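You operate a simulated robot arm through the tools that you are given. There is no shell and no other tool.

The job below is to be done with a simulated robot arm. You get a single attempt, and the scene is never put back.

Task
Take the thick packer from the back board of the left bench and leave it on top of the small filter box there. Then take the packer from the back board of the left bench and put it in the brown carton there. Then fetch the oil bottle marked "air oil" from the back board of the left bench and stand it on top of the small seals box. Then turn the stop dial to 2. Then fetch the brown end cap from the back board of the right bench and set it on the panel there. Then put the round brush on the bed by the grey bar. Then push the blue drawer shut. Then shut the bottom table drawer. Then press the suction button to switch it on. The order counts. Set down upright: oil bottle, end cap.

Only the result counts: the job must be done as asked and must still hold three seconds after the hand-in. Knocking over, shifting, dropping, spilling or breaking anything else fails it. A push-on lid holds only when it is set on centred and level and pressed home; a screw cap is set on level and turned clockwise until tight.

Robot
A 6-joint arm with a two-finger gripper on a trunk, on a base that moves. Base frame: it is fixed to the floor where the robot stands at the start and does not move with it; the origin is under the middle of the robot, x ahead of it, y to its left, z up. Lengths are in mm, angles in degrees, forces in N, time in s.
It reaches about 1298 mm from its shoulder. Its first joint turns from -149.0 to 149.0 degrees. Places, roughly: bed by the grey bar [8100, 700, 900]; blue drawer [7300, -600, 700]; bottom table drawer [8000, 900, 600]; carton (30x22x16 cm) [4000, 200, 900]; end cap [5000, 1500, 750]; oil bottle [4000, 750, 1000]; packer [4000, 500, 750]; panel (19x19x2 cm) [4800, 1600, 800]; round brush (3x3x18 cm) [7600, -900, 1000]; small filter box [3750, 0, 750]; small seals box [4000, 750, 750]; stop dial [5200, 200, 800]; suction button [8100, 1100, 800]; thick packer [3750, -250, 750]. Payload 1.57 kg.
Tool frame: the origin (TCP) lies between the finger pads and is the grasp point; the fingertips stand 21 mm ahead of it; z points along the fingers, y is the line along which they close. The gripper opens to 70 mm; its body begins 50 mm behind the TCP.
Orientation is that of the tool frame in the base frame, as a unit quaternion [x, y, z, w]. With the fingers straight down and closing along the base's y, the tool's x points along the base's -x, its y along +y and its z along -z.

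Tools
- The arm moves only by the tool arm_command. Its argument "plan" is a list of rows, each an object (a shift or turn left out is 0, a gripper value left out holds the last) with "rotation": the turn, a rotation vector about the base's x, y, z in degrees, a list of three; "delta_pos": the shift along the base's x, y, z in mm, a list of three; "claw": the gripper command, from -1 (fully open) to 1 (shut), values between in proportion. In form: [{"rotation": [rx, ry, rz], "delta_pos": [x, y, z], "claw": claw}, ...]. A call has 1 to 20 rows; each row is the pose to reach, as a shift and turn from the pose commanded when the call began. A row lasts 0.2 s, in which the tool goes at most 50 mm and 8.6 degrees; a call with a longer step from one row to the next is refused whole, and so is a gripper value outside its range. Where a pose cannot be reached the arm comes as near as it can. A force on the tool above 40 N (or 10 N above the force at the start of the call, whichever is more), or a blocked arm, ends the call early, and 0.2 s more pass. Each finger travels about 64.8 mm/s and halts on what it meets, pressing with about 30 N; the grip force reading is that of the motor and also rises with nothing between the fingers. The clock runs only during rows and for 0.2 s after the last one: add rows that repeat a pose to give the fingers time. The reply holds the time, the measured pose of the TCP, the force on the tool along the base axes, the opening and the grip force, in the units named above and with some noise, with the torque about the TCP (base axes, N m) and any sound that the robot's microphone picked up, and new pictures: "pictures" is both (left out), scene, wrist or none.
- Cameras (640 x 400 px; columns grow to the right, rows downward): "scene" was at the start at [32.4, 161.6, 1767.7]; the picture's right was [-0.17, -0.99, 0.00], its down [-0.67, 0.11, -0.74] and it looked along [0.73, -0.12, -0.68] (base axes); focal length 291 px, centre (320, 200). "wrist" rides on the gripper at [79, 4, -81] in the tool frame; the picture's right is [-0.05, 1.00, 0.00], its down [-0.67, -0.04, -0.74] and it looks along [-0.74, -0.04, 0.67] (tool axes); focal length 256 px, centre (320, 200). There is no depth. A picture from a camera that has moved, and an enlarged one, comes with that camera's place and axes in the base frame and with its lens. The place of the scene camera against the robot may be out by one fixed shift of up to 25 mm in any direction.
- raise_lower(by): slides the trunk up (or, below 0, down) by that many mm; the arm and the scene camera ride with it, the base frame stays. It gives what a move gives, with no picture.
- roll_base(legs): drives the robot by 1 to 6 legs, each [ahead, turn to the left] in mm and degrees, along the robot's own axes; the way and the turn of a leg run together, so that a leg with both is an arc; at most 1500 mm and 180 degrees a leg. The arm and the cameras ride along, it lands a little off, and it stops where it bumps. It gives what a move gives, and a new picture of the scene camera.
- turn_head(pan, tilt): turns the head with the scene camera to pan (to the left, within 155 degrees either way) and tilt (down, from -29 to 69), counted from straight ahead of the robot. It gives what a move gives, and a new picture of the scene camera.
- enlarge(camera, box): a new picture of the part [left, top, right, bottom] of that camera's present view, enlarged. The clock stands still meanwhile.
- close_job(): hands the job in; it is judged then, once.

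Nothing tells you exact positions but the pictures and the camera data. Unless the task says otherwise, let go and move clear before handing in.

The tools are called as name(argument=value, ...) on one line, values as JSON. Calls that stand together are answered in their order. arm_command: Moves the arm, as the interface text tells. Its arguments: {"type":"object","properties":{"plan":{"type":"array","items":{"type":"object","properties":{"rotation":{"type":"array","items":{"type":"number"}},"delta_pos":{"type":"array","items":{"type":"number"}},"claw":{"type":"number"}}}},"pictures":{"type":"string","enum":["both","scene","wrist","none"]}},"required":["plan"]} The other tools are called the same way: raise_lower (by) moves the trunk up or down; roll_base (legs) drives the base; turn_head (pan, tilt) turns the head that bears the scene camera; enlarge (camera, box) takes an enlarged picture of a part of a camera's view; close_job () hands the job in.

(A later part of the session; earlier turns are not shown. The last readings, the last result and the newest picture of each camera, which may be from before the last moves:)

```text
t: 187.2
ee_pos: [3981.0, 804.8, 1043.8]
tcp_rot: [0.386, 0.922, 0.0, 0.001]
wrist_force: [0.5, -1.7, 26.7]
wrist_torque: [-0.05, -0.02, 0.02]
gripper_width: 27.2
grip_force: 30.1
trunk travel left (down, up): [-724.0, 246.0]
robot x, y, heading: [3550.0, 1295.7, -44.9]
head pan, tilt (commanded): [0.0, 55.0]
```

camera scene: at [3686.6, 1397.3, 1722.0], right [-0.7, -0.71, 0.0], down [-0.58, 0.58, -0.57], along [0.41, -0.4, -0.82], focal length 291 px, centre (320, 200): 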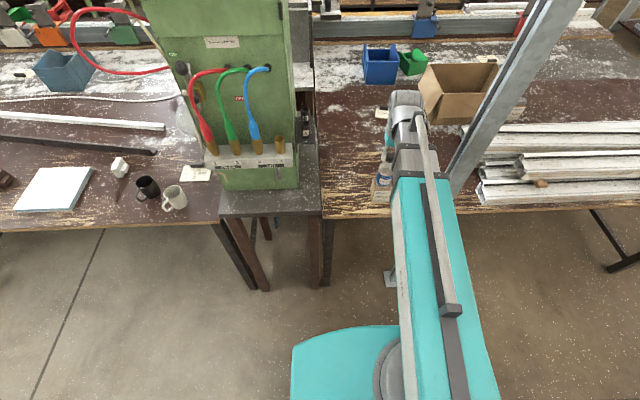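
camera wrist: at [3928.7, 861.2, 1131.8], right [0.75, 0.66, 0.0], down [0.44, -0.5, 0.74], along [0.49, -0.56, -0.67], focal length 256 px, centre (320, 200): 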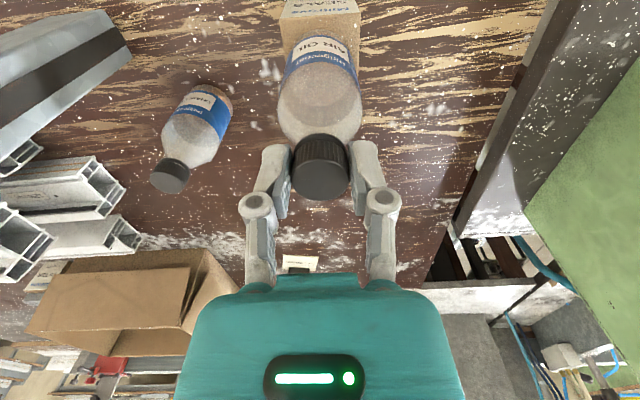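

Contact was made a bit earlier than expected, so I'll relieve the downward force before releasing.

raise_lower(by=1.5)

arm_command(plan=[{"delta_pos": [0, 0, 0]}], pictures="both")

enlarge(camera="scene", box=[320, 120, 448, 200])

```text
t: 187.7
ee_pos: [3982.9, 803.2, 1044.5]
tcp_rot: [0.386, 0.923, 0.0, -0.001]
wrist_force: [-1.9, 1.3, 3.9]
wrist_torque: [0.13, 0.12, 0.0]
gripper_width: 26.8
grip_force: 29.8
trunk travel left (down, up): [-726.0, 244.0]
robot x, y, heading: [3552.8, 1296.5, -44.7]
head pan, tilt (commanded): [0.0, 55.0]
```

```text
t: 188.1
ee_pos: [3982.0, 802.6, 1044.7]
tcp_rot: [0.386, 0.922, 0.0, -0.001]
wrist_force: [-0.6, 0.5, 1.2]
wrist_torque: [0.12, 0.11, 0.0]
gripper_width: 26.3
grip_force: 30.1
trunk travel left (down, up): [-726.0, 244.0]
robot x, y, heading: [3551.7, 1293.8, -44.9]
head pan, tilt (commanded): [0.0, 55.0]
camera scene: at [3686.4, 1397.5, 1714.9], right [-0.7, -0.71, 0.0], down [-0.58, 0.58, -0.57], along [0.41, -0.4, -0.82], focal length 291 px, centre (320, 200)
camera wrist: at [3928.5, 861.4, 1124.8], right [0.75, 0.66, 0.0], down [0.44, -0.5, 0.74], along [0.49, -0.56, -0.67], focal length 256 px, centre (320, 200)
```

scene: 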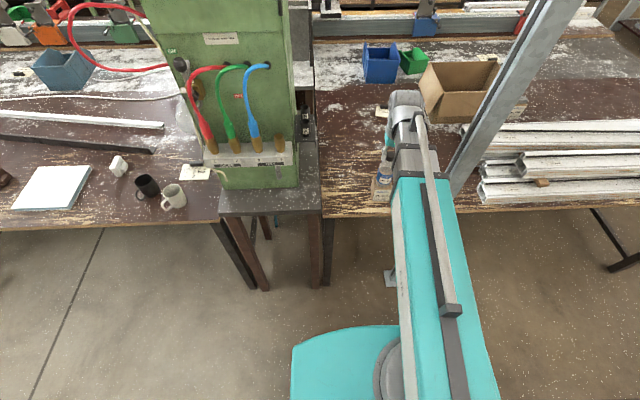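
wrist: 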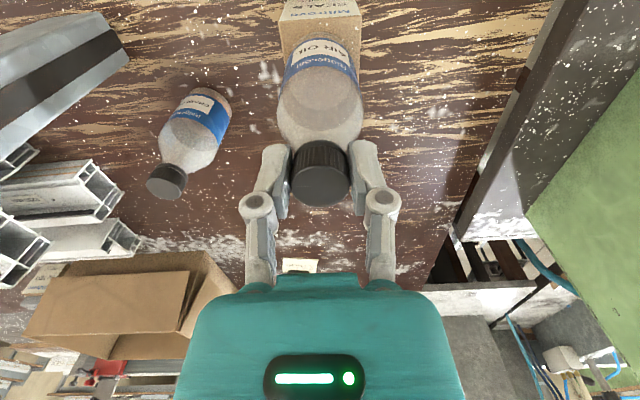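

```text
5.00 times, centred on (384, 160) of scene
camera zoom: at [3686.4, 1397.5, 1714.9], right [-0.7, -0.71, 0.0], down [-0.58, 0.58, -0.57], along [0.41, -0.4, -0.82], focal length 1455 px, centre (0, 400)
```

zoom: 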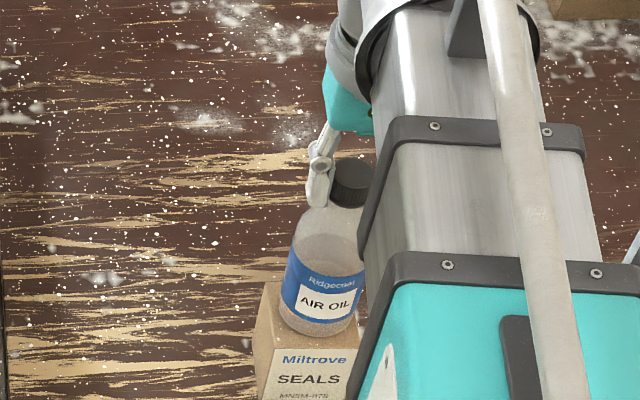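

The force is near zero and the bottle sits upright on the box. Releasing slowly.

arm_command(plan=[{"claw": 0.22}, {"claw": 0.18}, {"claw": 0.14}, {"claw": 0.08}, {"claw": 0.0}, {"claw": -0.15}, {"claw": -0.3}, {"claw": -0.3}], pictures="both")

enlarge(camera="scene", box=[320, 120, 448, 200])

```text
t: 189.9
ee_pos: [3982.3, 802.0, 1044.7]
tcp_rot: [0.386, 0.923, 0.0, -0.001]
wrist_force: [-0.3, -1.1, -0.1]
wrist_torque: [-0.02, 0.02, 0.0]
gripper_width: 45.8
grip_force: 0.0
trunk travel left (down, up): [-726.0, 244.0]
robot x, y, heading: [3554.1, 1294.2, -44.9]
head pan, tilt (commanded): [0.0, 55.0]
camera scene: at [3686.5, 1397.4, 1715.0], right [-0.7, -0.71, 0.0], down [-0.58, 0.58, -0.57], along [0.41, -0.4, -0.82], focal length 291 px, centre (320, 200)
camera wrist: at [3928.6, 861.3, 1124.8], right [0.75, 0.66, 0.0], down [0.44, -0.5, 0.74], along [0.49, -0.56, -0.67], focal length 256 px, centre (320, 200)
```

scene: 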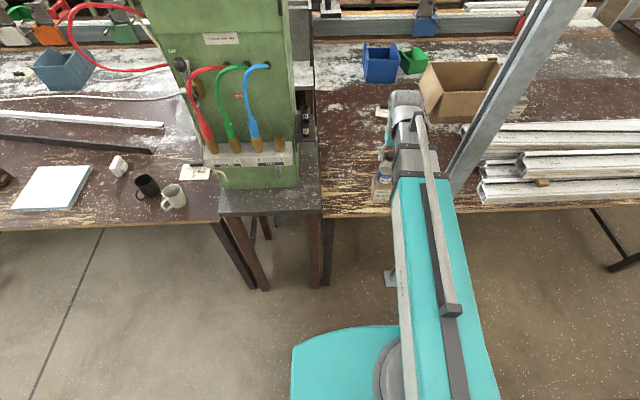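
wrist: 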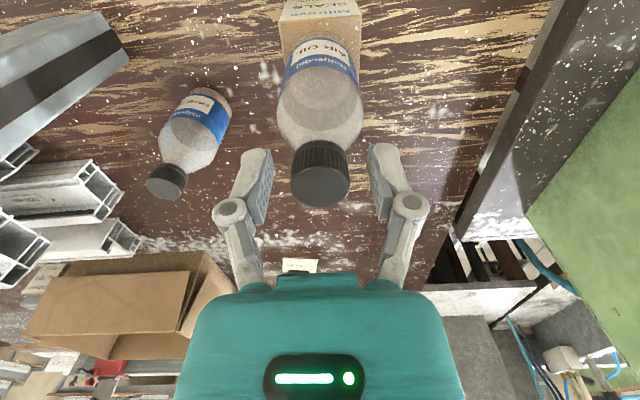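

```text
5.00 times, centred on (384, 160) of scene
camera zoom: at [3686.5, 1397.4, 1715.0], right [-0.7, -0.71, 0.0], down [-0.58, 0.58, -0.57], along [0.41, -0.4, -0.82], focal length 1455 px, centre (0, 400)
```

zoom: 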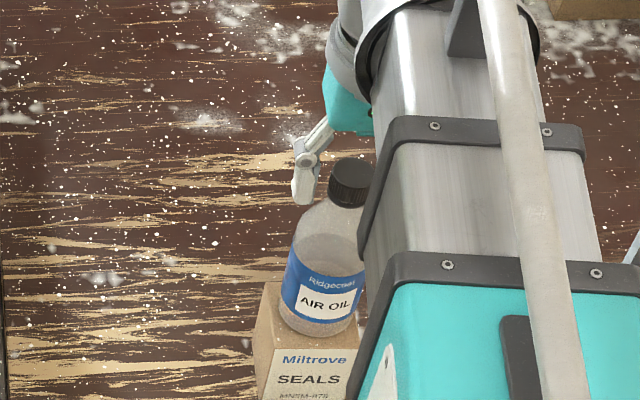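

The bottle stands upright on the SEALS box. I'll raise clear, retract, and then look for the stop dial.

raise_lower(by=200)

turn_head(pan=5, tilt=25)

enlarge(camera="scene", box=[220, 130, 380, 230])

```text
t: 192.1
ee_pos: [3982.2, 801.9, 1244.7]
tcp_rot: [0.387, 0.922, 0.001, -0.001]
wrist_force: [-0.4, -0.3, 0.1]
wrist_torque: [0.01, 0.05, 0.02]
gripper_width: 45.4
grip_force: 0.0
trunk travel left (down, up): [-926.0, 44.0]
robot x, y, heading: [3551.7, 1294.4, -44.8]
head pan, tilt (commanded): [0.0, 55.0]
```

```text
t: 193.0
ee_pos: [3981.5, 803.2, 1244.6]
tcp_rot: [0.386, 0.922, 0.0, -0.001]
wrist_force: [-0.1, 0.0, -0.4]
wrist_torque: [-0.01, 0.01, 0.0]
gripper_width: 45.5
grip_force: 0.0
trunk travel left (down, up): [-926.0, 44.0]
robot x, y, heading: [3550.7, 1293.1, -45.1]
head pan, tilt (commanded): [5.0, 25.0]
camera scene: at [3706.2, 1389.2, 1958.9], right [-0.64, -0.77, 0.0], down [-0.33, 0.27, -0.91], along [0.7, -0.58, -0.42], focal length 291 px, centre (320, 200)
```

scene: 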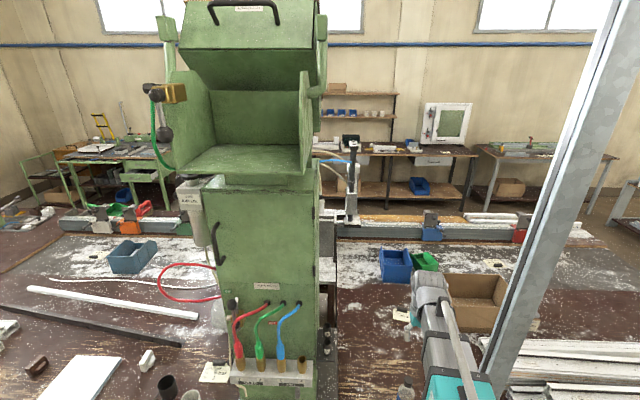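

```text
4.00 times, centred on (300, 180) of scene
camera zoom: at [3706.2, 1389.2, 1958.9], right [-0.64, -0.77, 0.0], down [-0.33, 0.27, -0.91], along [0.7, -0.58, -0.42], focal length 1164 px, centre (400, 280)
```

zoom: 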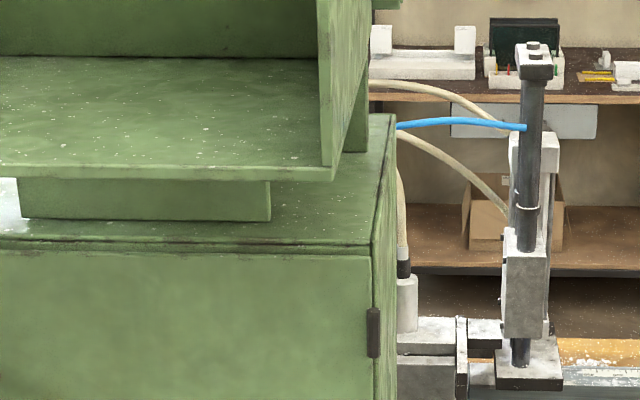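

The dial must be on the far side of the benches, behind the green cabinet. I'll tuck the arm and drive around the right end of the left bench to the far side.

arm_command(plan=[{"delta_pos": [-28, 31, 0], "claw": -1}, {"delta_pos": [-56, 62, 0]}, {"delta_pos": [-75, 84, 0]}, {"delta_pos": [-75, 84, 0]}], pictures="wrist")

roll_base(legs=[[-150, 0], [0, -87.5], [1125, 0], [1125, 0]])

```text
t: 194.0
ee_pos: [3906.1, 884.9, 1244.8]
tcp_rot: [0.386, 0.923, 0.0, -0.001]
wrist_force: [0.7, -0.6, 0.5]
wrist_torque: [-0.01, -0.01, 0.0]
gripper_width: 69.9
grip_force: 0.1
trunk travel left (down, up): [-926.0, 44.0]
robot x, y, heading: [3552.9, 1297.0, -44.7]
head pan, tilt (commanded): [5.0, 25.0]
camera wrist: at [3853.5, 943.4, 1324.7], right [0.75, 0.66, 0.0], down [0.44, -0.5, 0.74], along [0.49, -0.56, -0.67], focal length 256 px, centre (320, 200)
```

wrist: 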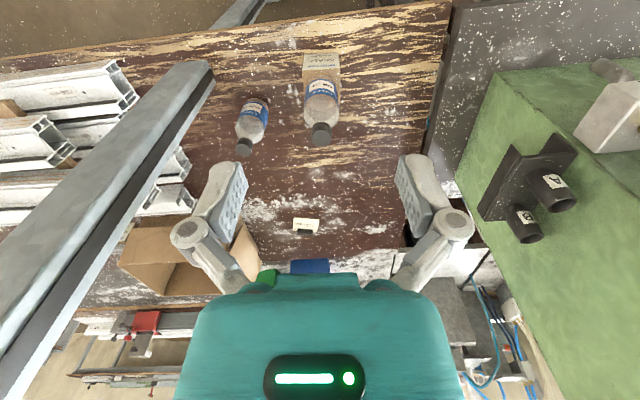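

```text
t: 214.5
ee_pos: [1575.3, -691.6, 1243.7]
tcp_rot: [0.906, 0.423, 0.002, -0.001]
wrist_force: [-0.1, 1.2, 1.0]
wrist_torque: [0.01, 0.03, 0.02]
gripper_width: 69.6
grip_force: 0.1
trunk travel left (down, up): [-926.0, 44.0]
robot x, y, heading: [1953.2, -300.6, -129.1]
head pan, tilt (commanded): [5.0, 25.0]
camera scene: at [2056.1, -450.0, 1959.0], right [-0.83, 0.56, 0.0], down [0.24, 0.35, -0.91], along [-0.51, -0.75, -0.42], focal length 291 px, centre (320, 200)
```

scene: 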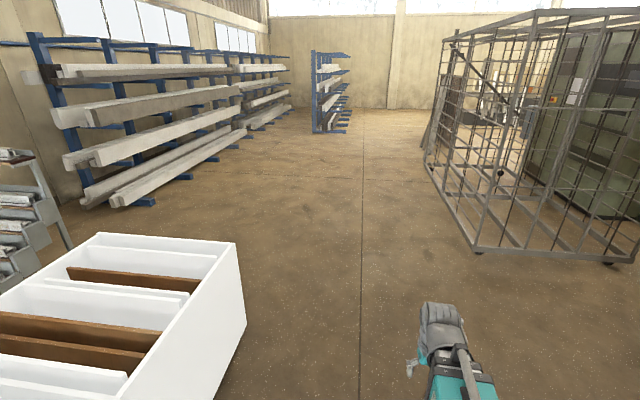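

roll_base(legs=[[0, 86.7]])

turn_head(pan=0, tilt=25)

```text
t: 220.4
ee_pos: [2319.1, -702.0, 1244.3]
tcp_rot: [0.37, 0.929, -0.001, -0.001]
wrist_force: [-1.2, -2.3, 0.1]
wrist_torque: [0.08, -0.08, -0.01]
gripper_width: 70.1
grip_force: 0.0
trunk travel left (down, up): [-926.0, 44.0]
robot x, y, heading: [1939.7, -314.3, -42.9]
head pan, tilt (commanded): [5.0, 25.0]
camera scene: at [2091.4, -216.0, 1959.0], right [-0.61, -0.79, 0.0], down [-0.33, 0.26, -0.91], along [0.72, -0.56, -0.42], focal length 291 px, centre (320, 200)
```

scene: 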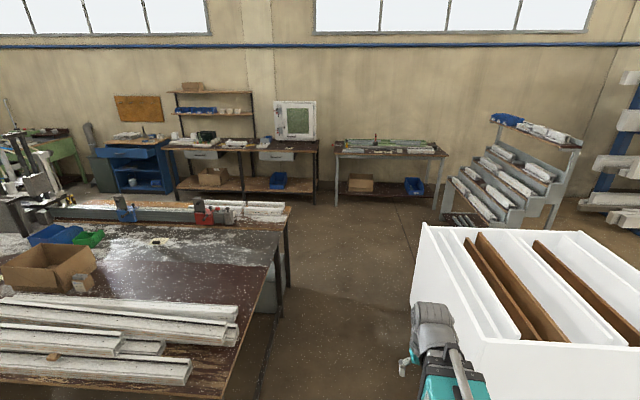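

```text
t: 221.1
ee_pos: [2317.4, -702.8, 1244.6]
tcp_rot: [0.371, 0.928, 0.0, -0.001]
wrist_force: [0.7, 0.1, -0.6]
wrist_torque: [0.02, -0.04, 0.01]
gripper_width: 70.0
grip_force: 0.1
trunk travel left (down, up): [-926.0, 44.0]
robot x, y, heading: [1942.3, -317.0, -42.7]
head pan, tilt (commanded): [0.0, 25.0]
camera scene: at [2085.3, -222.7, 1959.1], right [-0.68, -0.73, 0.0], down [-0.31, 0.29, -0.91], along [0.66, -0.62, -0.42], focal length 291 px, centre (320, 200)
```

scene: 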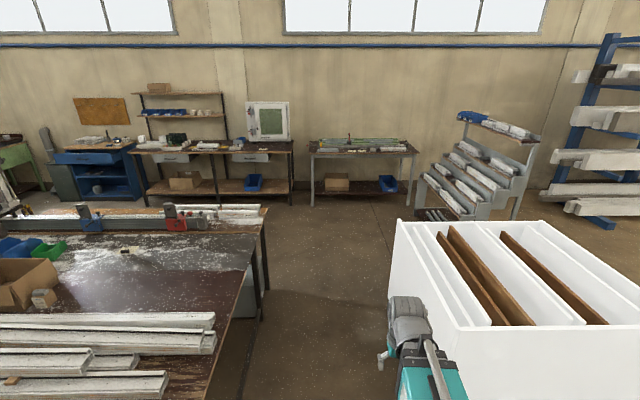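

The aisle between the bench and the white bin is about 1.05 m wide. I'll shift slightly left to centre in it and drive through.

roll_base(legs=[[0, 8], [500, 0], [0, -8], [600, 0]])

```text
t: 229.8
ee_pos: [3183.4, -1393.4, 1244.8]
tcp_rot: [0.365, 0.931, -0.001, -0.001]
wrist_force: [0.4, -0.1, -0.1]
wrist_torque: [0.02, 0.0, 0.02]
gripper_width: 70.0
grip_force: 0.0
trunk travel left (down, up): [-926.0, 44.0]
robot x, y, heading: [2800.4, -1013.2, -42.3]
head pan, tilt (commanded): [0.0, 25.0]
camera scene: at [2942.8, -917.3, 1959.0], right [-0.67, -0.74, 0.0], down [-0.31, 0.28, -0.91], along [0.67, -0.61, -0.42], focal length 291 px, centre (320, 200)
```

scene: 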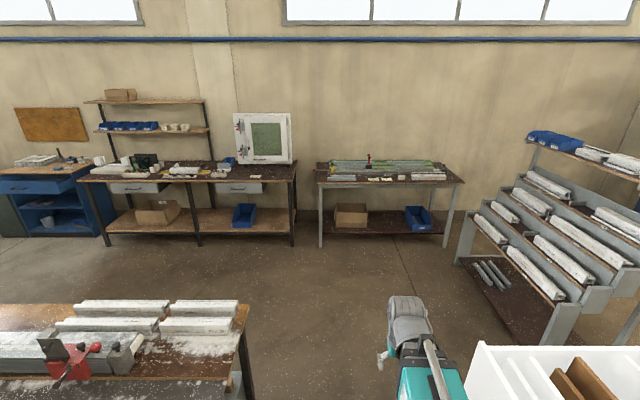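

roll_base(legs=[[1000, 0], [690, 0], [0, 90]])

```text
t: 246.2
ee_pos: [4459.9, -1754.3, 1243.4]
tcp_rot: [-0.418, 0.908, -0.001, -0.001]
wrist_force: [-0.4, 0.0, 0.5]
wrist_torque: [0.0, -0.01, -0.01]
gripper_width: 69.9
grip_force: 0.0
trunk travel left (down, up): [-926.0, 44.0]
robot x, y, heading: [4093.7, -2152.5, 49.8]
head pan, tilt (commanded): [0.0, 25.0]
camera scene: at [3987.1, -2006.4, 1959.0], right [0.77, -0.64, 0.0], down [-0.27, -0.32, -0.91], along [0.58, 0.69, -0.42], focal length 291 px, centre (320, 200)
```

scene: 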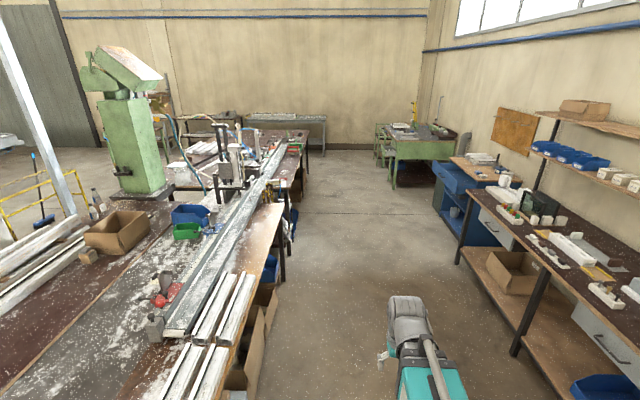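

I'm now on the far side of the benches, looking along the aisle. I'll zoom in to find the dial and the other stations.

enlarge(camera="scene", box=[200, 110, 328, 190])

enlarge(camera="scene", box=[200, 160, 328, 240])

enlarge(camera="scene", box=[360, 80, 520, 180])

enlarge(camera="scene", box=[430, 130, 558, 210])

```text
5.00 times, centred on (264, 150) of scene
camera zoom: at [3987.1, -2006.4, 1959.0], right [0.77, -0.64, 0.0], down [-0.27, -0.32, -0.91], along [0.58, 0.69, -0.42], focal length 1455 px, centre (600, 450)
```

zoom: 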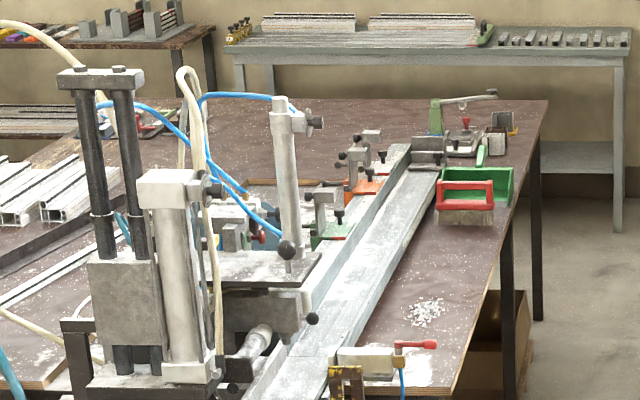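

```text
5.00 times, centred on (264, 200) of scene
camera zoom: at [3987.1, -2006.4, 1959.0], right [0.77, -0.64, 0.0], down [-0.27, -0.32, -0.91], along [0.58, 0.69, -0.42], focal length 1455 px, centre (600, 200)
```

zoom: 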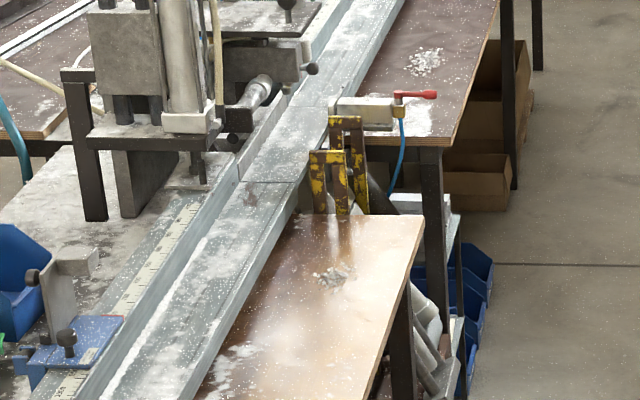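

```text
4.00 times, centred on (440, 130) of scene
camera zoom: at [3987.1, -2006.4, 1959.0], right [0.77, -0.64, 0.0], down [-0.27, -0.32, -0.91], along [0.58, 0.69, -0.42], focal length 1164 px, centre (-160, 480)
```

zoom: 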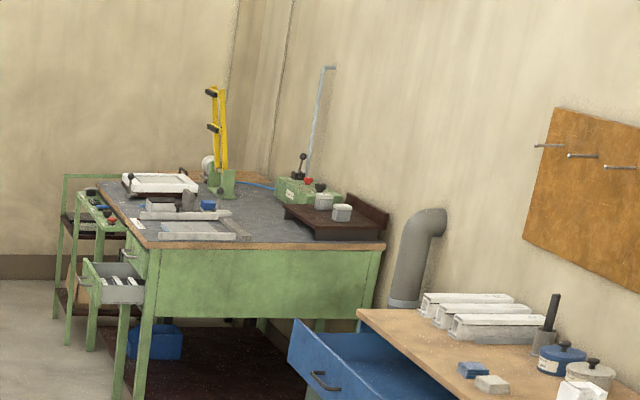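

```text
5.00 times, centred on (494, 170) of scene
camera zoom: at [3987.1, -2006.4, 1959.0], right [0.77, -0.64, 0.0], down [-0.27, -0.32, -0.91], along [0.58, 0.69, -0.42], focal length 1455 px, centre (-550, 350)
```

zoom: 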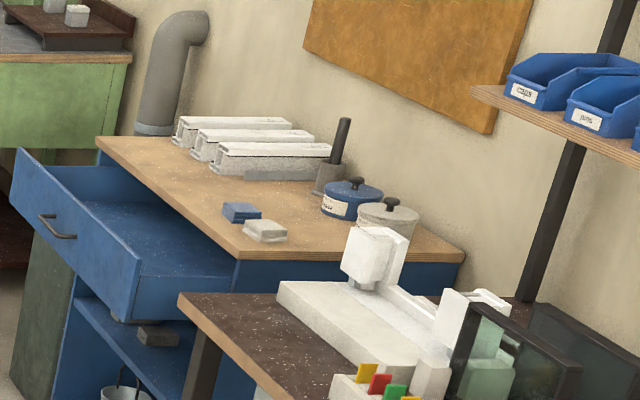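

I can see the green table with the open drawer at the far corner, and the blue cabinet with the open drawer and the black brush in a holder. I'll drive along the aisle and look at the front of the left bench for the stop dial.

roll_base(legs=[[0, -2], [1400, 0]])

turn_head(pan=45, tilt=35)

```text
t: 255.3
ee_pos: [5418.3, -724.0, 1244.7]
tcp_rot: [-0.398, 0.917, 0.0, 0.0]
wrist_force: [0.1, 0.2, -0.7]
wrist_torque: [-0.01, 0.02, 0.0]
gripper_width: 70.2
grip_force: 0.1
trunk travel left (down, up): [-926.0, 44.0]
robot x, y, heading: [5032.7, -1104.1, 47.6]
head pan, tilt (commanded): [0.0, 25.0]
camera scene: at [4934.2, -956.6, 1959.0], right [0.74, -0.67, 0.0], down [-0.28, -0.31, -0.91], along [0.61, 0.67, -0.42], focal length 291 px, centre (320, 200)
```

scene: 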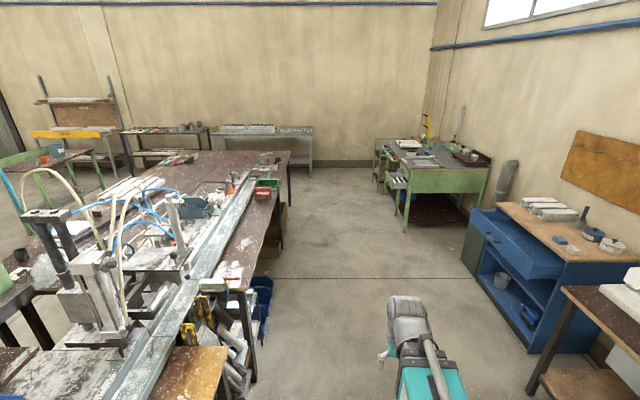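

```text
t: 256.4
ee_pos: [5416.4, -723.4, 1244.2]
tcp_rot: [-0.399, 0.917, -0.002, -0.001]
wrist_force: [-0.7, -0.5, 0.3]
wrist_torque: [0.01, -0.02, 0.0]
gripper_width: 70.0
grip_force: 0.1
trunk travel left (down, up): [-926.0, 44.0]
robot x, y, heading: [5028.5, -1107.3, 47.5]
head pan, tilt (commanded): [45.0, 35.0]
camera scene: at [4868.0, -936.9, 1943.3], right [1.0, 0.05, 0.0], down [0.03, -0.57, -0.82], along [-0.04, 0.82, -0.57], focal length 291 px, centre (320, 200)
```

scene: 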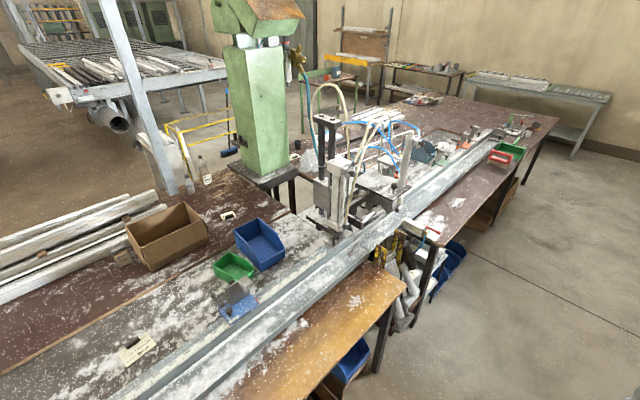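

enlarge(camera="scene", box=[330, 200, 458, 280])

enlarge(camera="scene", box=[300, 120, 428, 200])

enlarge(camera="scene", box=[180, 240, 308, 320])

```text
5.00 times, centred on (394, 240) of scene
camera zoom: at [4868.0, -936.9, 1943.3], right [1.0, 0.05, 0.0], down [0.03, -0.57, -0.82], along [-0.04, 0.82, -0.57], focal length 1455 px, centre (-50, 0)
```

zoom: 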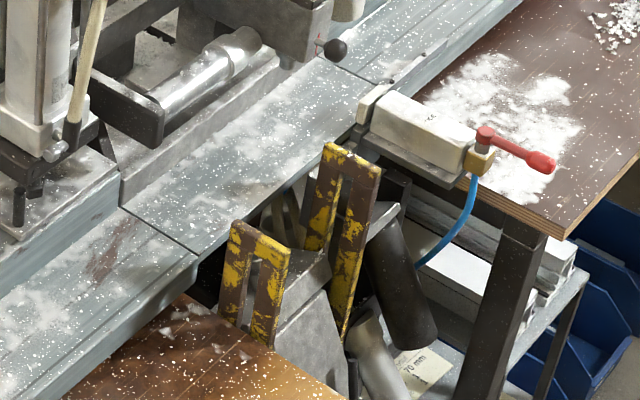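

```text
5.00 times, centred on (364, 160) of scene
camera zoom: at [4868.0, -936.9, 1943.3], right [1.0, 0.05, 0.0], down [0.03, -0.57, -0.82], along [-0.04, 0.82, -0.57], focal length 1455 px, centre (100, 400)
```

zoom: 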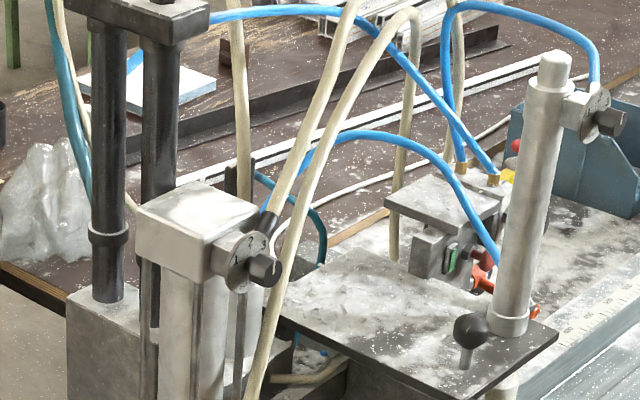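

```text
5.00 times, centred on (244, 280) of scene
camera zoom: at [4868.0, -936.9, 1943.3], right [1.0, 0.05, 0.0], down [0.03, -0.57, -0.82], along [-0.04, 0.82, -0.57], focal length 1455 px, centre (700, -200)
```

zoom: 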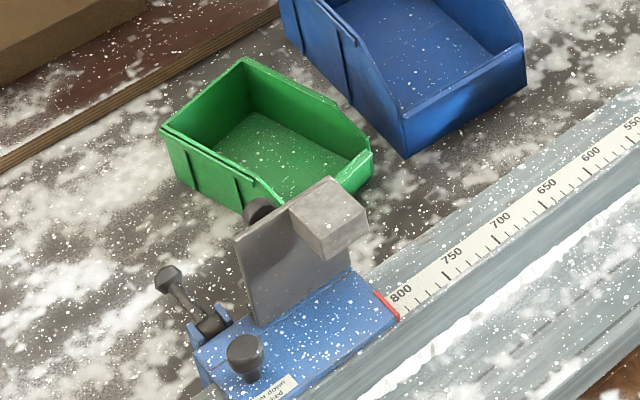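

There are a couple of dial-like knobs on the machine. I'll drive closer and look for the one labelled STOP.

roll_base(legs=[[950, 0]])

turn_head(pan=90, tilt=40)

```text
t: 262.3
ee_pos: [6039.0, -24.5, 1243.6]
tcp_rot: [-0.405, 0.914, -0.001, 0.0]
wrist_force: [-0.6, 0.3, 0.1]
wrist_torque: [-0.01, 0.03, 0.01]
gripper_width: 69.9
grip_force: 0.1
trunk travel left (down, up): [-926.0, 44.0]
robot x, y, heading: [5658.5, -415.0, 48.7]
head pan, tilt (commanded): [45.0, 35.0]
camera scene: at [5492.0, -244.1, 1943.2], right [1.0, 0.06, 0.0], down [0.03, -0.57, -0.82], along [-0.05, 0.82, -0.57], focal length 291 px, centre (320, 200)
```

scene: 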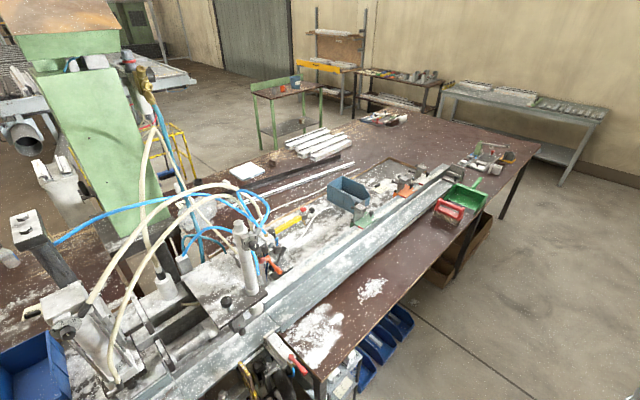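

```text
t: 263.4
ee_pos: [6038.0, -25.1, 1244.7]
tcp_rot: [-0.404, 0.915, -0.002, 0.0]
wrist_force: [-0.8, -0.5, 0.2]
wrist_torque: [0.03, -0.01, 0.01]
gripper_width: 69.8
grip_force: 0.2
trunk travel left (down, up): [-926.0, 44.0]
robot x, y, heading: [5657.8, -412.0, 48.3]
head pan, tilt (commanded): [90.0, 40.0]
camera scene: at [5433.5, -275.7, 1935.7], right [0.67, 0.75, 0.0], down [0.48, -0.43, -0.77], along [-0.57, 0.51, -0.64], focal length 291 px, centre (320, 200)
```

scene: 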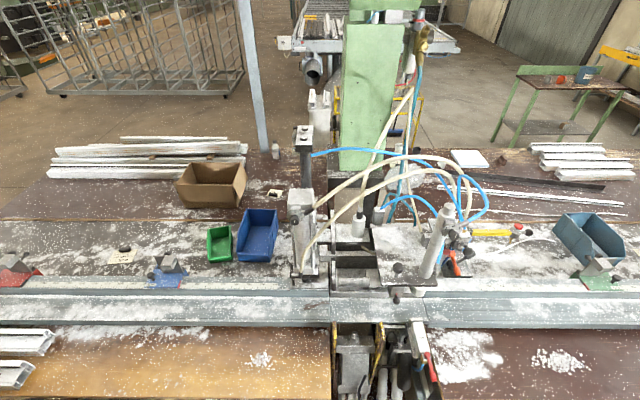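

enlarge(camera="scene", box=[280, 180, 376, 240])

enlarge(camera="scene", box=[390, 190, 486, 250])

enlarge(camera="scene", box=[280, 230, 440, 330])

enlarge(camera="scene", box=[310, 300, 470, 400])

```text
6.67 times, centred on (328, 210) of scene
camera zoom: at [5433.5, -275.7, 1935.7], right [0.67, 0.75, 0.0], down [0.48, -0.43, -0.77], along [-0.57, 0.51, -0.64], focal length 1940 px, centre (267, 133)
```

zoom: 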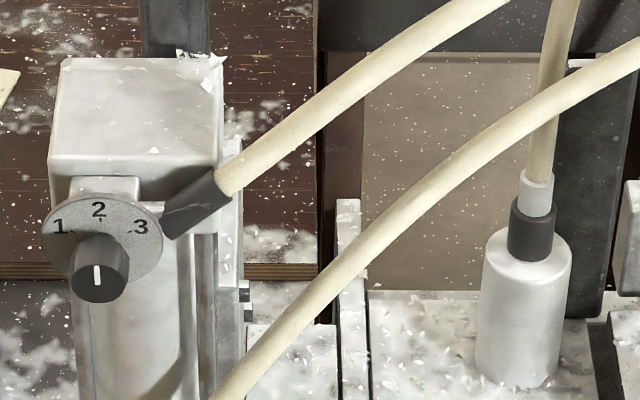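

```text
6.67 times, centred on (438, 220) of scene
camera zoom: at [5433.5, -275.7, 1935.7], right [0.67, 0.75, 0.0], down [0.48, -0.43, -0.77], along [-0.57, 0.51, -0.64], focal length 1940 px, centre (-467, 67)
```

zoom: 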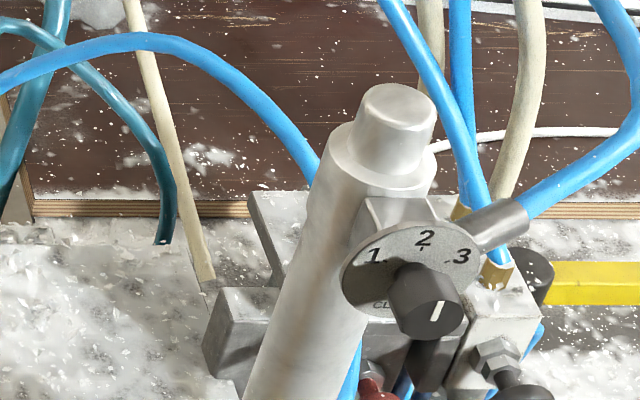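

```text
4.00 times, centred on (360, 280) of scene
camera zoom: at [5433.5, -275.7, 1935.7], right [0.67, 0.75, 0.0], down [0.48, -0.43, -0.77], along [-0.57, 0.51, -0.64], focal length 1164 px, centre (160, -120)
```

zoom: 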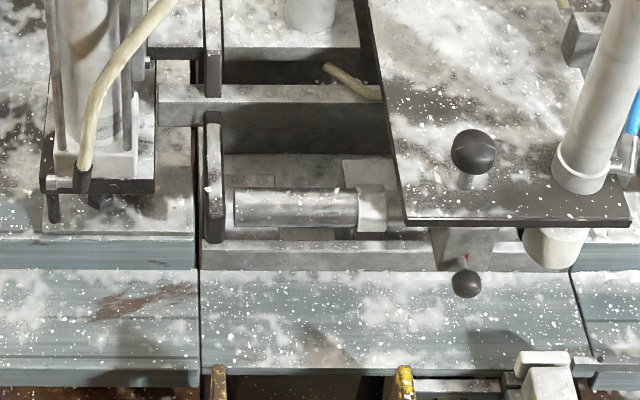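

```text
4.00 times, centred on (390, 350) of scene
camera zoom: at [5433.5, -275.7, 1935.7], right [0.67, 0.75, 0.0], down [0.48, -0.43, -0.77], along [-0.57, 0.51, -0.64], focal length 1164 px, centre (40, -400)
```

zoom: 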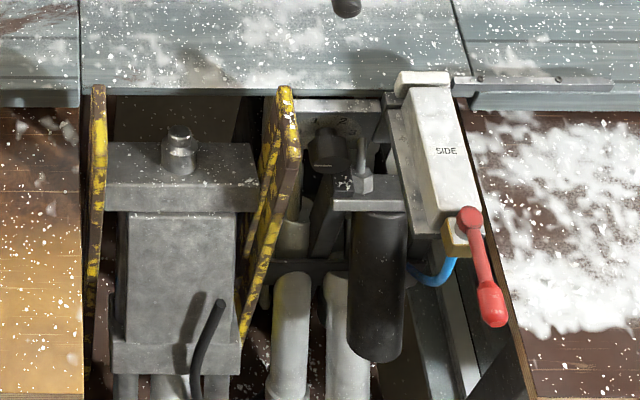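

There are three dials: one on the spindle, one on the clamp column, and a third low under the rail near (5221, 290, 800), which matches the stop dial's place. I'll lower the trunk to look at it straight on.

raise_lower(by=-650)

turn_head(pan=74, tilt=32)

enlarge(camera="scene", box=[260, 150, 420, 250])

```text
refused: -650 is not a number from -400 to 400
```

```text
t: 264.2
ee_pos: [6039.2, -25.2, 1245.3]
tcp_rot: [-0.404, 0.915, -0.001, 0.0]
wrist_force: [0.4, 0.3, 0.1]
wrist_torque: [0.0, 0.0, -0.03]
gripper_width: 70.4
grip_force: 0.1
trunk travel left (down, up): [-926.0, 44.0]
robot x, y, heading: [5655.1, -410.9, 47.8]
head pan, tilt (commanded): [74.0, 32.0]
camera scene: at [5448.9, -256.6, 1947.9], right [0.84, 0.53, 0.0], down [0.28, -0.45, -0.85], along [-0.45, 0.72, -0.53], focal length 291 px, centre (320, 200)
```

scene: 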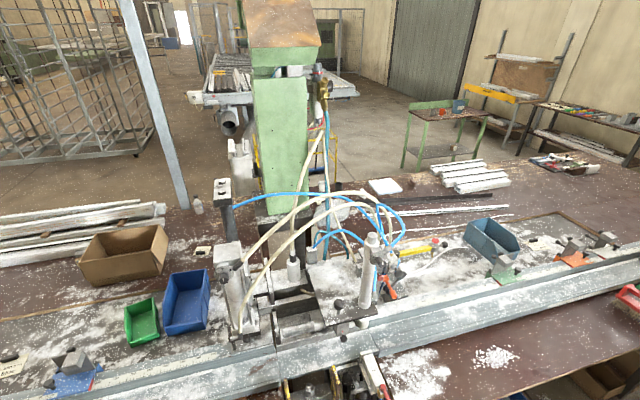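

```text
4.00 times, centred on (340, 200) of scene
camera zoom: at [5448.9, -256.6, 1947.9], right [0.84, 0.53, 0.0], down [0.28, -0.45, -0.85], along [-0.45, 0.72, -0.53], focal length 1164 px, centre (240, 200)
```

zoom: 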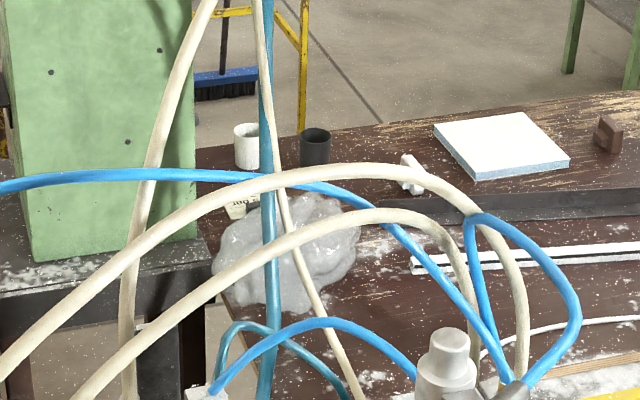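

raise_lower(by=-400)

raise_lower(by=-250)

turn_head(pan=78, tilt=32)

enlarge(camera="scene", box=[240, 120, 400, 220])

```text
t: 268.1
ee_pos: [6038.1, -25.1, 845.6]
tcp_rot: [-0.405, 0.914, -0.002, 0.0]
wrist_force: [0.7, -0.6, 1.3]
wrist_torque: [0.0, 0.0, -0.03]
gripper_width: 70.0
grip_force: 0.0
trunk travel left (down, up): [-526.0, 444.0]
robot x, y, heading: [5655.8, -412.0, 48.4]
head pan, tilt (commanded): [74.0, 32.0]
```

```text
t: 270.6
ee_pos: [6038.2, -24.8, 594.3]
tcp_rot: [-0.405, 0.914, -0.001, 0.0]
wrist_force: [0.9, 0.5, -1.1]
wrist_torque: [0.01, -0.01, -0.01]
gripper_width: 70.2
grip_force: 0.2
trunk travel left (down, up): [-276.0, 694.0]
robot x, y, heading: [5662.1, -414.0, 48.4]
head pan, tilt (commanded): [74.0, 32.0]
```

```text
t: 271.3
ee_pos: [6037.4, -24.7, 593.5]
tcp_rot: [-0.404, 0.915, -0.001, 0.0]
wrist_force: [0.4, -0.2, 0.4]
wrist_torque: [-0.02, 0.02, 0.03]
gripper_width: 70.0
grip_force: 0.1
trunk travel left (down, up): [-276.0, 694.0]
robot x, y, heading: [5660.1, -411.1, 48.3]
head pan, tilt (commanded): [78.0, 32.0]
camera scene: at [5443.8, -260.1, 1297.9], right [0.81, 0.59, 0.0], down [0.31, -0.43, -0.85], along [-0.5, 0.68, -0.53], focal length 291 px, centre (320, 200)
```

scene: 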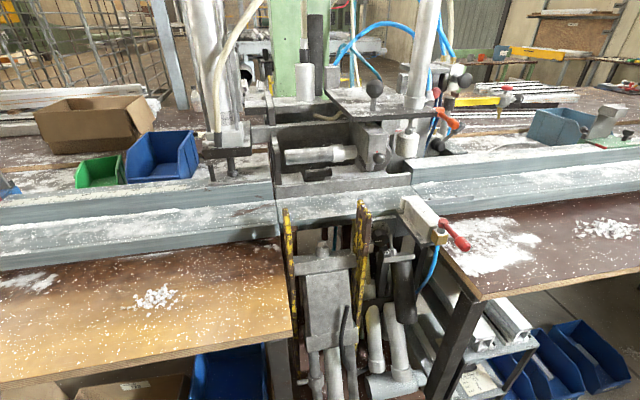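

```text
4.00 times, centred on (320, 170) of scene
camera zoom: at [5443.8, -260.1, 1297.9], right [0.81, 0.59, 0.0], down [0.31, -0.43, -0.85], along [-0.5, 0.68, -0.53], focal length 1164 px, centre (320, 320)
```

zoom: 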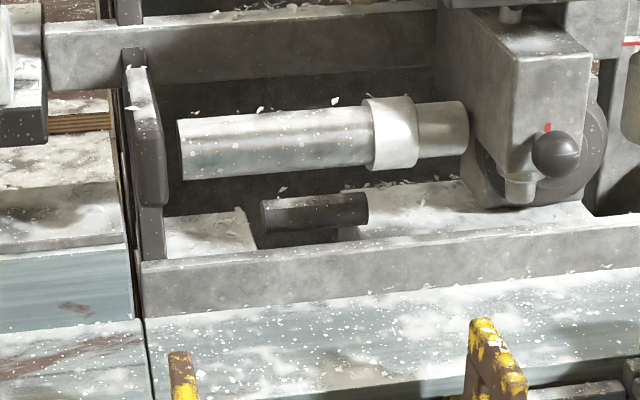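

enlarge(camera="scene", box=[340, 190, 468, 270])

enlarge(camera="scene", box=[350, 210, 414, 250])

```text
5.00 times, centred on (404, 230) of scene
camera zoom: at [5443.8, -260.1, 1297.9], right [0.81, 0.59, 0.0], down [0.31, -0.43, -0.85], along [-0.5, 0.68, -0.53], focal length 1455 px, centre (-100, 50)
```

zoom: 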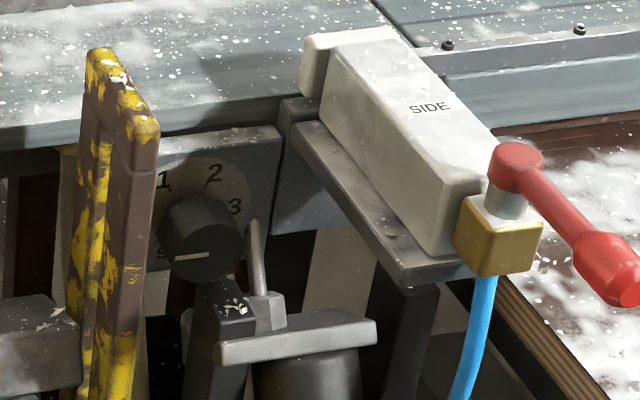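

```text
10.00 times, centred on (382, 230) of scene
camera zoom: at [5443.8, -260.1, 1297.9], right [0.81, 0.59, 0.0], down [0.31, -0.43, -0.85], along [-0.5, 0.68, -0.53], focal length 2909 px, centre (-300, -100)
```

zoom: 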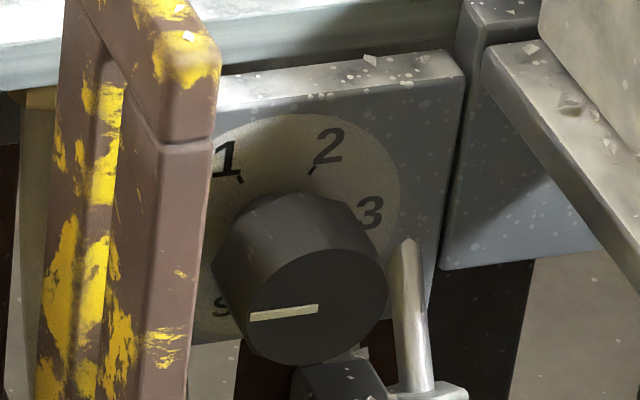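

The third dial has its plate facing the aisle, an "S…" label and positions 1/2/3. Its pointer is currently at about 9 o'clock, before "1". I'll raise the arm, move in front of it, face the bench and back off a little.

raise_lower(by=400)

roll_base(legs=[[215, 0], [0, 89], [-270, 0]])

turn_head(pan=-5, tilt=35)

```text
t: 275.1
ee_pos: [6038.1, -25.8, 995.1]
tcp_rot: [-0.405, 0.915, -0.001, 0.0]
wrist_force: [1.0, -0.4, -0.7]
wrist_torque: [0.01, 0.01, 0.01]
gripper_width: 70.2
grip_force: 0.0
trunk travel left (down, up): [-676.0, 294.0]
robot x, y, heading: [5660.4, -412.3, 48.3]
head pan, tilt (commanded): [78.0, 32.0]
```

```text
t: 284.5
ee_pos: [5633.4, -42.2, 995.5]
tcp_rot: [0.928, -0.373, 0.001, -0.001]
wrist_force: [0.6, -0.9, 0.3]
wrist_torque: [-0.04, -0.01, 0.03]
gripper_width: 69.8
grip_force: 0.1
trunk travel left (down, up): [-676.0, 294.0]
robot x, y, heading: [6012.0, -435.6, 136.7]
head pan, tilt (commanded): [78.0, 32.0]
camera scene: at [5847.7, -639.0, 1697.9], right [-0.57, 0.82, 0.0], down [0.44, 0.3, -0.85], along [-0.7, -0.48, -0.53], focal length 291 px, centre (320, 200)
```

scene: 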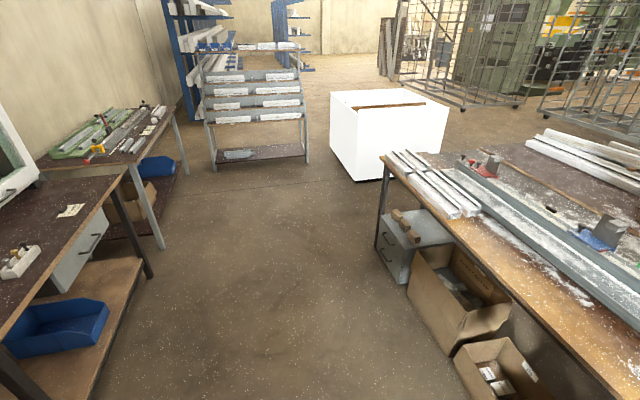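

```text
t: 286.1
ee_pos: [5634.8, -44.8, 994.4]
tcp_rot: [0.927, -0.374, 0.002, -0.001]
wrist_force: [-0.7, 0.7, 1.8]
wrist_torque: [0.0, 0.0, 0.04]
gripper_width: 70.1
grip_force: 0.0
trunk travel left (down, up): [-676.0, 294.0]
robot x, y, heading: [6009.4, -434.2, 136.9]
head pan, tilt (commanded): [-5.0, 35.0]
camera scene: at [5863.3, -522.6, 1693.2], right [0.75, 0.67, 0.0], down [0.38, -0.43, -0.82], along [-0.55, 0.61, -0.57], focal length 291 px, centre (320, 200)
```

scene: 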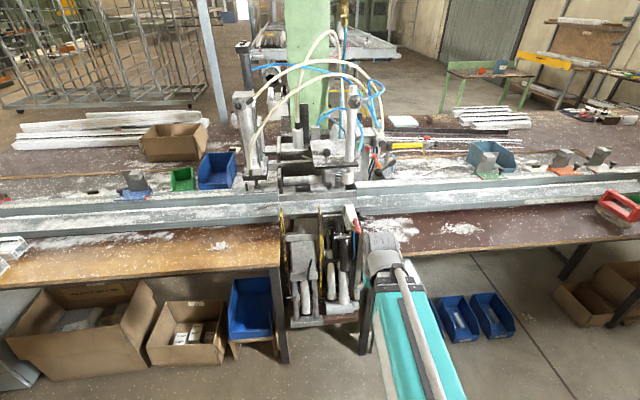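

enlarge(camera="scene", box=[270, 195, 366, 255])

enlarge(camera="scene", box=[310, 205, 358, 235])

```text
6.67 times, centred on (318, 225) of scene
camera zoom: at [5863.3, -522.6, 1693.2], right [0.75, 0.67, 0.0], down [0.38, -0.43, -0.82], along [-0.55, 0.61, -0.57], focal length 1940 px, centre (333, 33)
```

zoom: 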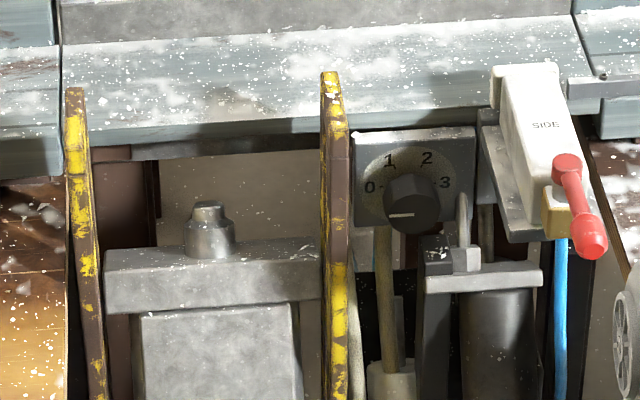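

```text
13.33 times, centred on (334, 220) of scene
camera zoom: at [5863.3, -522.6, 1693.2], right [0.75, 0.67, 0.0], down [0.38, -0.43, -0.82], along [-0.55, 0.61, -0.57], focal length 3879 px, centre (133, -67)
```

zoom: 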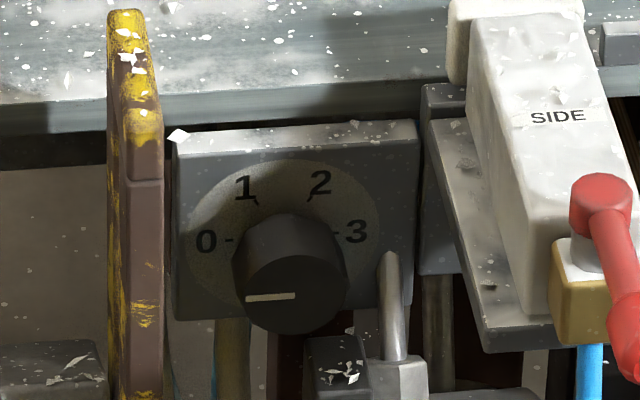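

The stop dial clearly shows 0–1–2–3 at -90/-30/+30/+90°, with the pointer at 0. It needs a 120° clockwise turn. The space is tight, so I'll set the tool horizontal with the camera above. First I'll turn the tool 180° about vertical, then pitch it forward.

arm_command(plan=[{"rotation": [0, 0, 8.5]}, {"rotation": [0, 0, 17]}, {"rotation": [0, 0, 25.5]}, {"rotation": [0, 0, 34]}, {"rotation": [0, 0, 42.5]}, {"rotation": [0, 0, 51]}, {"rotation": [0, 0, 59.5]}, {"rotation": [0, 0, 68]}, {"rotation": [0, 0, 76.5]}, {"rotation": [0, 0, 85]}, {"rotation": [0, 0, 93.5]}], pictures="none")

arm_command(plan=[{"rotation": [0, 0, 8.5]}, {"rotation": [0, 0, 17]}, {"rotation": [0, 0, 25.5]}, {"rotation": [0, 0, 34]}, {"rotation": [0, 0, 42.5]}, {"rotation": [0, 0, 51]}, {"rotation": [0, 0, 59.5]}, {"rotation": [0, 0, 68]}, {"rotation": [0, 0, 76.5]}, {"rotation": [0, 0, 85]}, {"rotation": [0, 0, 88]}], pictures="both")

```text
t: 288.5
ee_pos: [5633.3, -43.9, 994.9]
tcp_rot: [0.907, 0.421, 0.001, -0.001]
wrist_force: [0.5, -1.2, 0.4]
wrist_torque: [-0.01, -0.02, 0.0]
gripper_width: 69.9
grip_force: 0.1
trunk travel left (down, up): [-676.0, 294.0]
robot x, y, heading: [6012.1, -434.1, 136.6]
head pan, tilt (commanded): [-5.0, 35.0]
```

```text
t: 290.9
ee_pos: [5597.5, -84.2, 994.4]
tcp_rot: [0.4, 0.917, 0.005, 0.001]
wrist_force: [0.0, -0.3, 0.1]
wrist_torque: [0.06, -0.01, 0.0]
gripper_width: 70.2
grip_force: 0.0
out of reach, approached as far as the arm can: row 10, 11
trunk travel left (down, up): [-676.0, 294.0]
robot x, y, heading: [6010.6, -437.3, 137.1]
head pan, tilt (commanded): [-5.0, 35.0]
camera scene: at [5862.8, -523.2, 1693.1], right [0.75, 0.67, 0.0], down [0.38, -0.43, -0.82], along [-0.55, 0.61, -0.57], focal length 291 px, centre (320, 200)
camera wrist: at [5544.9, -25.4, 1075.0], right [0.77, 0.64, 0.01], down [0.42, -0.52, 0.74], along [0.48, -0.57, -0.67], focal length 256 px, centre (320, 200)
```

scene: 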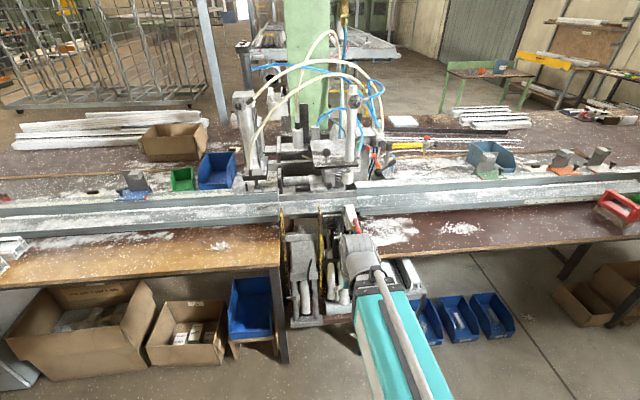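
wrist: 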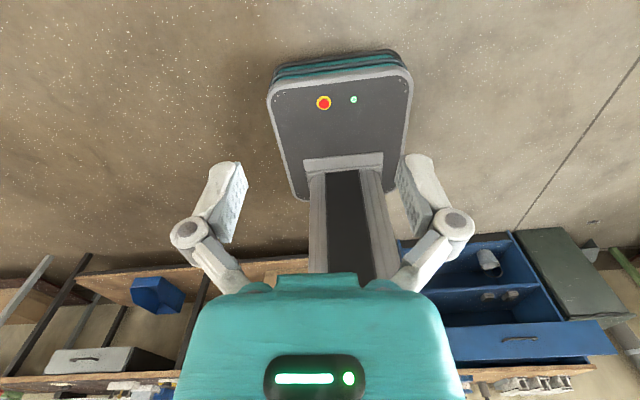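

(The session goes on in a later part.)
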